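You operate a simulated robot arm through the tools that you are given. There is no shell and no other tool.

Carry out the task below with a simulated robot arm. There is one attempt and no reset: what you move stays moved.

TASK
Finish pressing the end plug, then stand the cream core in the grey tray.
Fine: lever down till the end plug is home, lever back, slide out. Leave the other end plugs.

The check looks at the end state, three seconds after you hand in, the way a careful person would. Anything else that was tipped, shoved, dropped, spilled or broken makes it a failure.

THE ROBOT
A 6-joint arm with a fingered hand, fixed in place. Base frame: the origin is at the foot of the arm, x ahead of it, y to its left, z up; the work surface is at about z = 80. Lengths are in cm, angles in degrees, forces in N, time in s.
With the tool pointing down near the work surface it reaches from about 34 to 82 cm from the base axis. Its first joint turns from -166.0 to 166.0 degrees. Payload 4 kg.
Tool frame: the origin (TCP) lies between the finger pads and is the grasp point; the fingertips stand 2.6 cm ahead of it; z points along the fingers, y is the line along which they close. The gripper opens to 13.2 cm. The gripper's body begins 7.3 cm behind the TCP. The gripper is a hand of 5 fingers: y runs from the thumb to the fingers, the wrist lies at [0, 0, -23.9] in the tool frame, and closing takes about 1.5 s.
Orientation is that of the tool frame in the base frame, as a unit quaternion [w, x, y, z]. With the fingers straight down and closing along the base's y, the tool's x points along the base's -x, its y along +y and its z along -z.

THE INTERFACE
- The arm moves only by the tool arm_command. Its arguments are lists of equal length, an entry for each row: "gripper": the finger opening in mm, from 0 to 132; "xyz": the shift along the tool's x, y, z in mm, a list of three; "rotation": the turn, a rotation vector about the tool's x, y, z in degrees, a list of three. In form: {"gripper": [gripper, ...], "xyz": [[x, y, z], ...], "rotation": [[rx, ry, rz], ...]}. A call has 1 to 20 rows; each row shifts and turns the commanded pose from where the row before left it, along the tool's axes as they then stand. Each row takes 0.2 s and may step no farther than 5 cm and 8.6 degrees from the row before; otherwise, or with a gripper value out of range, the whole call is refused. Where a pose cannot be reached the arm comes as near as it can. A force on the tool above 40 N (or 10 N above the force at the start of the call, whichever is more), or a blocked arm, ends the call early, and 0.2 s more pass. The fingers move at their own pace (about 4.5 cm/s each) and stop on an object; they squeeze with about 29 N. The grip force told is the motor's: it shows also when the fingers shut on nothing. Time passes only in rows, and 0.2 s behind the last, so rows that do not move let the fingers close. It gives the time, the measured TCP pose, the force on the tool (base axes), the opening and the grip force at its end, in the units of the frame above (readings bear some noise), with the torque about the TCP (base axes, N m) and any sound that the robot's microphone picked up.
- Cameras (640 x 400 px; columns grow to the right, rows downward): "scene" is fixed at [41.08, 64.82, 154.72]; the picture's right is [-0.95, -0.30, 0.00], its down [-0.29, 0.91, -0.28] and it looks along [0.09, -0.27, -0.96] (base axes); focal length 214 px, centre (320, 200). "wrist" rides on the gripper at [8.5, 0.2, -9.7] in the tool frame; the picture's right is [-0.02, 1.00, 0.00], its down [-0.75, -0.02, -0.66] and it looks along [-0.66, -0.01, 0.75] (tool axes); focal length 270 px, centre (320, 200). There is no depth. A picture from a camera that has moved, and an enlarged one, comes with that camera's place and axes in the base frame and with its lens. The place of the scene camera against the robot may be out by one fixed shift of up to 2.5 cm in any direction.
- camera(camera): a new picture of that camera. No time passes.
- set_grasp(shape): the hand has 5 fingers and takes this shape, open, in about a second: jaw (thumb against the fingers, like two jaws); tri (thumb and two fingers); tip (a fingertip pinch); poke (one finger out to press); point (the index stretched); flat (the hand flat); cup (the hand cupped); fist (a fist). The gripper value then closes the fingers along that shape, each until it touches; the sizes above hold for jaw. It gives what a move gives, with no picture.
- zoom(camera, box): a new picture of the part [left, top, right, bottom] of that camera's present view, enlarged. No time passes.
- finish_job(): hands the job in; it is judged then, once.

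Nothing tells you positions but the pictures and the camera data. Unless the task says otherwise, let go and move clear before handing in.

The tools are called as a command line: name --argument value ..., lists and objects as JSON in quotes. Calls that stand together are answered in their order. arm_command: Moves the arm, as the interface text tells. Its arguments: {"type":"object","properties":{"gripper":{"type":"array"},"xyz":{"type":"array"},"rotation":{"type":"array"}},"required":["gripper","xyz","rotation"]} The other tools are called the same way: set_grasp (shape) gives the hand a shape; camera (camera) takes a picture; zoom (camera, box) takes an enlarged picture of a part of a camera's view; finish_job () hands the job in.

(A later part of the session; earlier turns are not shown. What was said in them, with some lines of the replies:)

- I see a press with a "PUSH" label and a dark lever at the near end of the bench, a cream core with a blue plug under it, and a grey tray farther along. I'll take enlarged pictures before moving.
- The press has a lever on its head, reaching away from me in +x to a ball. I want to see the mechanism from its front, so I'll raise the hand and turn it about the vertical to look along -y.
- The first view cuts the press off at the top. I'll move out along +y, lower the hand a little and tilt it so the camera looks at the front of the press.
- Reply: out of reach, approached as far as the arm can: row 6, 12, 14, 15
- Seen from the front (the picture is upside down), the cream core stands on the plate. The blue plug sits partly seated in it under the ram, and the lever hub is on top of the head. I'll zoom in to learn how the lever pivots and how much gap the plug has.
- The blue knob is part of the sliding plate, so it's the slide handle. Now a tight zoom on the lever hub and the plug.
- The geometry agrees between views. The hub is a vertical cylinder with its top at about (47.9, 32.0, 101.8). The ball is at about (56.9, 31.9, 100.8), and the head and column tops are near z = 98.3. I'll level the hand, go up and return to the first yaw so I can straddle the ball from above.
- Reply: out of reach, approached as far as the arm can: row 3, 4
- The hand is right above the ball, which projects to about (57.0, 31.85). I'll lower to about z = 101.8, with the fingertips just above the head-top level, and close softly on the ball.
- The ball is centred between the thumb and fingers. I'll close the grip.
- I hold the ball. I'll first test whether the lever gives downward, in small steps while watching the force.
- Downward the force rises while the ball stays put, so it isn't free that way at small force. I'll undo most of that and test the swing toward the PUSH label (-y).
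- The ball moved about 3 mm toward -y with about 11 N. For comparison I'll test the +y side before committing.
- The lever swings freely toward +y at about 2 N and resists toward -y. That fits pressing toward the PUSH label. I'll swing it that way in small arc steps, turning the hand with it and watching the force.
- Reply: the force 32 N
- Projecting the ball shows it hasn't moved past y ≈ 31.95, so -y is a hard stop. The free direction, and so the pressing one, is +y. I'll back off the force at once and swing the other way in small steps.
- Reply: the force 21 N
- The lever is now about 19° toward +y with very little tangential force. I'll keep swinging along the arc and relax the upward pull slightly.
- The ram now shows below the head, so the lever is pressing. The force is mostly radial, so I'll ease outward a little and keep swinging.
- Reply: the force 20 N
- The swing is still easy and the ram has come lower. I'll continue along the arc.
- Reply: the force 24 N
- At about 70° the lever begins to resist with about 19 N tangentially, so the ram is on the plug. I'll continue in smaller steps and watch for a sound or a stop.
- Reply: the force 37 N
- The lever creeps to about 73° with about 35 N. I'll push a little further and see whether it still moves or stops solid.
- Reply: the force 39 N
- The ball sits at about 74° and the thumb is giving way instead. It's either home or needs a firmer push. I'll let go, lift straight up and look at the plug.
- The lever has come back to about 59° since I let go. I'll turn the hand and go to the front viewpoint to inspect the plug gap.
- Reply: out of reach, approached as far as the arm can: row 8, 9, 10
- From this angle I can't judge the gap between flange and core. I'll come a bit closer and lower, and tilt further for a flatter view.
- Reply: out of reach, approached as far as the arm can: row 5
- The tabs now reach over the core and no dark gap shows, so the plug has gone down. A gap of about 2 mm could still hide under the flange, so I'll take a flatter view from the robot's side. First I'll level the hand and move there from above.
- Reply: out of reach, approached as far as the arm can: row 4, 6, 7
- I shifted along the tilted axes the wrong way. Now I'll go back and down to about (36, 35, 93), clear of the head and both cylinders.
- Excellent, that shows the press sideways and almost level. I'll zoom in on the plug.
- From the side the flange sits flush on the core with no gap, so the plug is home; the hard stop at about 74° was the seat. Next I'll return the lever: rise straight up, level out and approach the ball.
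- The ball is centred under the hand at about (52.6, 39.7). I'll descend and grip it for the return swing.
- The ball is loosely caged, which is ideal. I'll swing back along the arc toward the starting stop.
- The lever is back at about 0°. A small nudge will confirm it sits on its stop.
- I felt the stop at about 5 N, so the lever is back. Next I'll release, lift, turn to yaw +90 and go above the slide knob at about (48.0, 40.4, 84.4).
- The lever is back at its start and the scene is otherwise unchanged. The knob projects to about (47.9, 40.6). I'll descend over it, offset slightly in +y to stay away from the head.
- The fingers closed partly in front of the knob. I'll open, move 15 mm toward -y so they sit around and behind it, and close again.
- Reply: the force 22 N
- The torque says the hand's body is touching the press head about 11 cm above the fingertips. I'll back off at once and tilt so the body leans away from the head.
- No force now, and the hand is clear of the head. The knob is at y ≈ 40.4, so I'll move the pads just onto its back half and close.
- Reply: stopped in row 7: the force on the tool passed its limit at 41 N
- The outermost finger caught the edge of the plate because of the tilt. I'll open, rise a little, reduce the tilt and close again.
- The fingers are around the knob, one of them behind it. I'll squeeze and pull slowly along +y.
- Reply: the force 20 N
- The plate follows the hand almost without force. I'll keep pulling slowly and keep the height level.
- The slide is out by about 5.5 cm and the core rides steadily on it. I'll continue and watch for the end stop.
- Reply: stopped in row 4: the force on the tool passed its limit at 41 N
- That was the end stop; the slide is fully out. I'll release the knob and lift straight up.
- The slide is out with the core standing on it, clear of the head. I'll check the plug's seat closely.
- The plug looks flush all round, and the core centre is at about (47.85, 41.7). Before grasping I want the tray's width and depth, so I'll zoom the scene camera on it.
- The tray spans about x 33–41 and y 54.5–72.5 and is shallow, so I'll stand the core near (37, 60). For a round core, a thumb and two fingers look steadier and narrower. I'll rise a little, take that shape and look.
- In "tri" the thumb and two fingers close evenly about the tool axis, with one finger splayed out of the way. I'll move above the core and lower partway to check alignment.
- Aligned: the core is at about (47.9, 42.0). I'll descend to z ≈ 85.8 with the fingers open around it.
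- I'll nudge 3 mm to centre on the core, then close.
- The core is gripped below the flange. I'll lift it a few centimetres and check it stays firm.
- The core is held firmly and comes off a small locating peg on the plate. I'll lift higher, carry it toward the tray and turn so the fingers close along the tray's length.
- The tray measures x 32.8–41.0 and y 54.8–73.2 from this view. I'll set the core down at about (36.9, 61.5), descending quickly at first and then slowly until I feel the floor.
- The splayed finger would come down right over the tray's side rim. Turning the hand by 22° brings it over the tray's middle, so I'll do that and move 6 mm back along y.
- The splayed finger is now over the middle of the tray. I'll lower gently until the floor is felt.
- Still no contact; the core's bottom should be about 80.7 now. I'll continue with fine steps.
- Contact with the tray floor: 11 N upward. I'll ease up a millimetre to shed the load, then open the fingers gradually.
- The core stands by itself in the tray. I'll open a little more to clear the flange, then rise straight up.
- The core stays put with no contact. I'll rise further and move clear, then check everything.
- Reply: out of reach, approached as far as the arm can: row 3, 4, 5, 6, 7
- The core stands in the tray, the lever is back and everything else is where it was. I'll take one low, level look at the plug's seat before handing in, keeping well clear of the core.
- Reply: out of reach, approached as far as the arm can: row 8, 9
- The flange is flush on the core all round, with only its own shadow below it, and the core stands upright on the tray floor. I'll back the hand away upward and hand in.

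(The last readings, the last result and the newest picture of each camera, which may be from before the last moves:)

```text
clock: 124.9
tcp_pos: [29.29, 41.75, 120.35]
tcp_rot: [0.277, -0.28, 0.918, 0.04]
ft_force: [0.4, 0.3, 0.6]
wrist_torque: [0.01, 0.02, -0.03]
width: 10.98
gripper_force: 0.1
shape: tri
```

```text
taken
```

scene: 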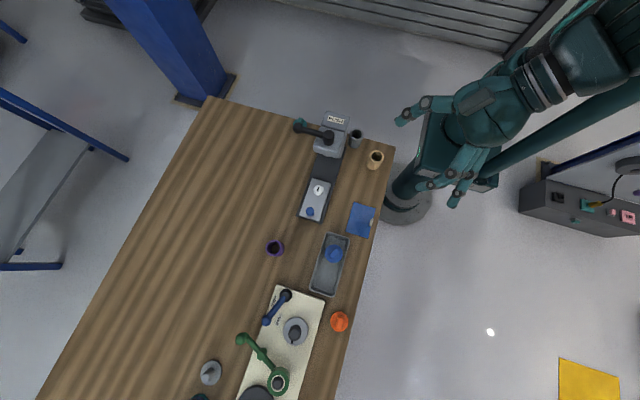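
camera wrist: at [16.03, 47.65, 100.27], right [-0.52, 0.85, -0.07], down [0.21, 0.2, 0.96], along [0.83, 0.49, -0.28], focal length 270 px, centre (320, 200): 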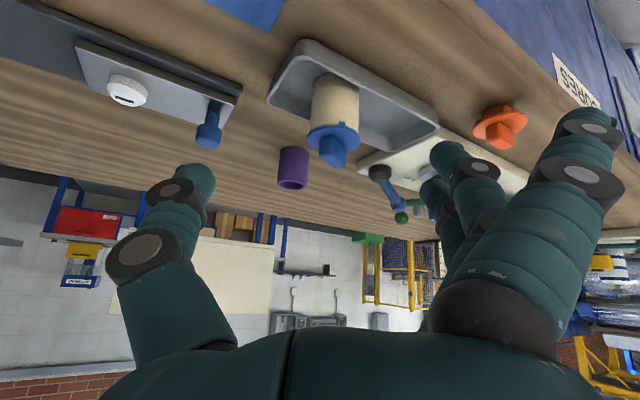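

The plug is seated, the lever is back, the slide is out and the core stands in the grey tray. Nothing else has been disturbed and the hand is clear, so I'm handing in.

finish_job

```text
The job is handed in.
```

The end plug is pressed home and the cream core is standing upright in the grey tray. I've handed the job in, but no verdict has come back yet.

- **Pressing:** The lever turns sideways rather than down, and it presses away from the PUSH label. I swung it about 74° until it stopped solid at roughly 38 N. Low side views afterwards show the plug's flange flush on the core with no gap, though no click was picked up.
- **Lever and slide:** I swung the lever back to its starting stop. I pulled the slide out to its end stop and left it out.
- **Core:** I gripped it on the body below the flange and set it down near the end of the tray closest to the press. It stayed put when I let go.
- **Contacts on the way:**
  - I first pushed the lever against its back stop, at about 30 N.
  - While I was reaching for the slide knob, the hand's body touched the press head at about 22 N.
  - A finger then caught the edge of the slide plate, with a brief 41 N spike.
- **Everything else:** The other end plugs and parts were not touched. They are where they started in the last scene picture, and the press shows no sign of having moved.
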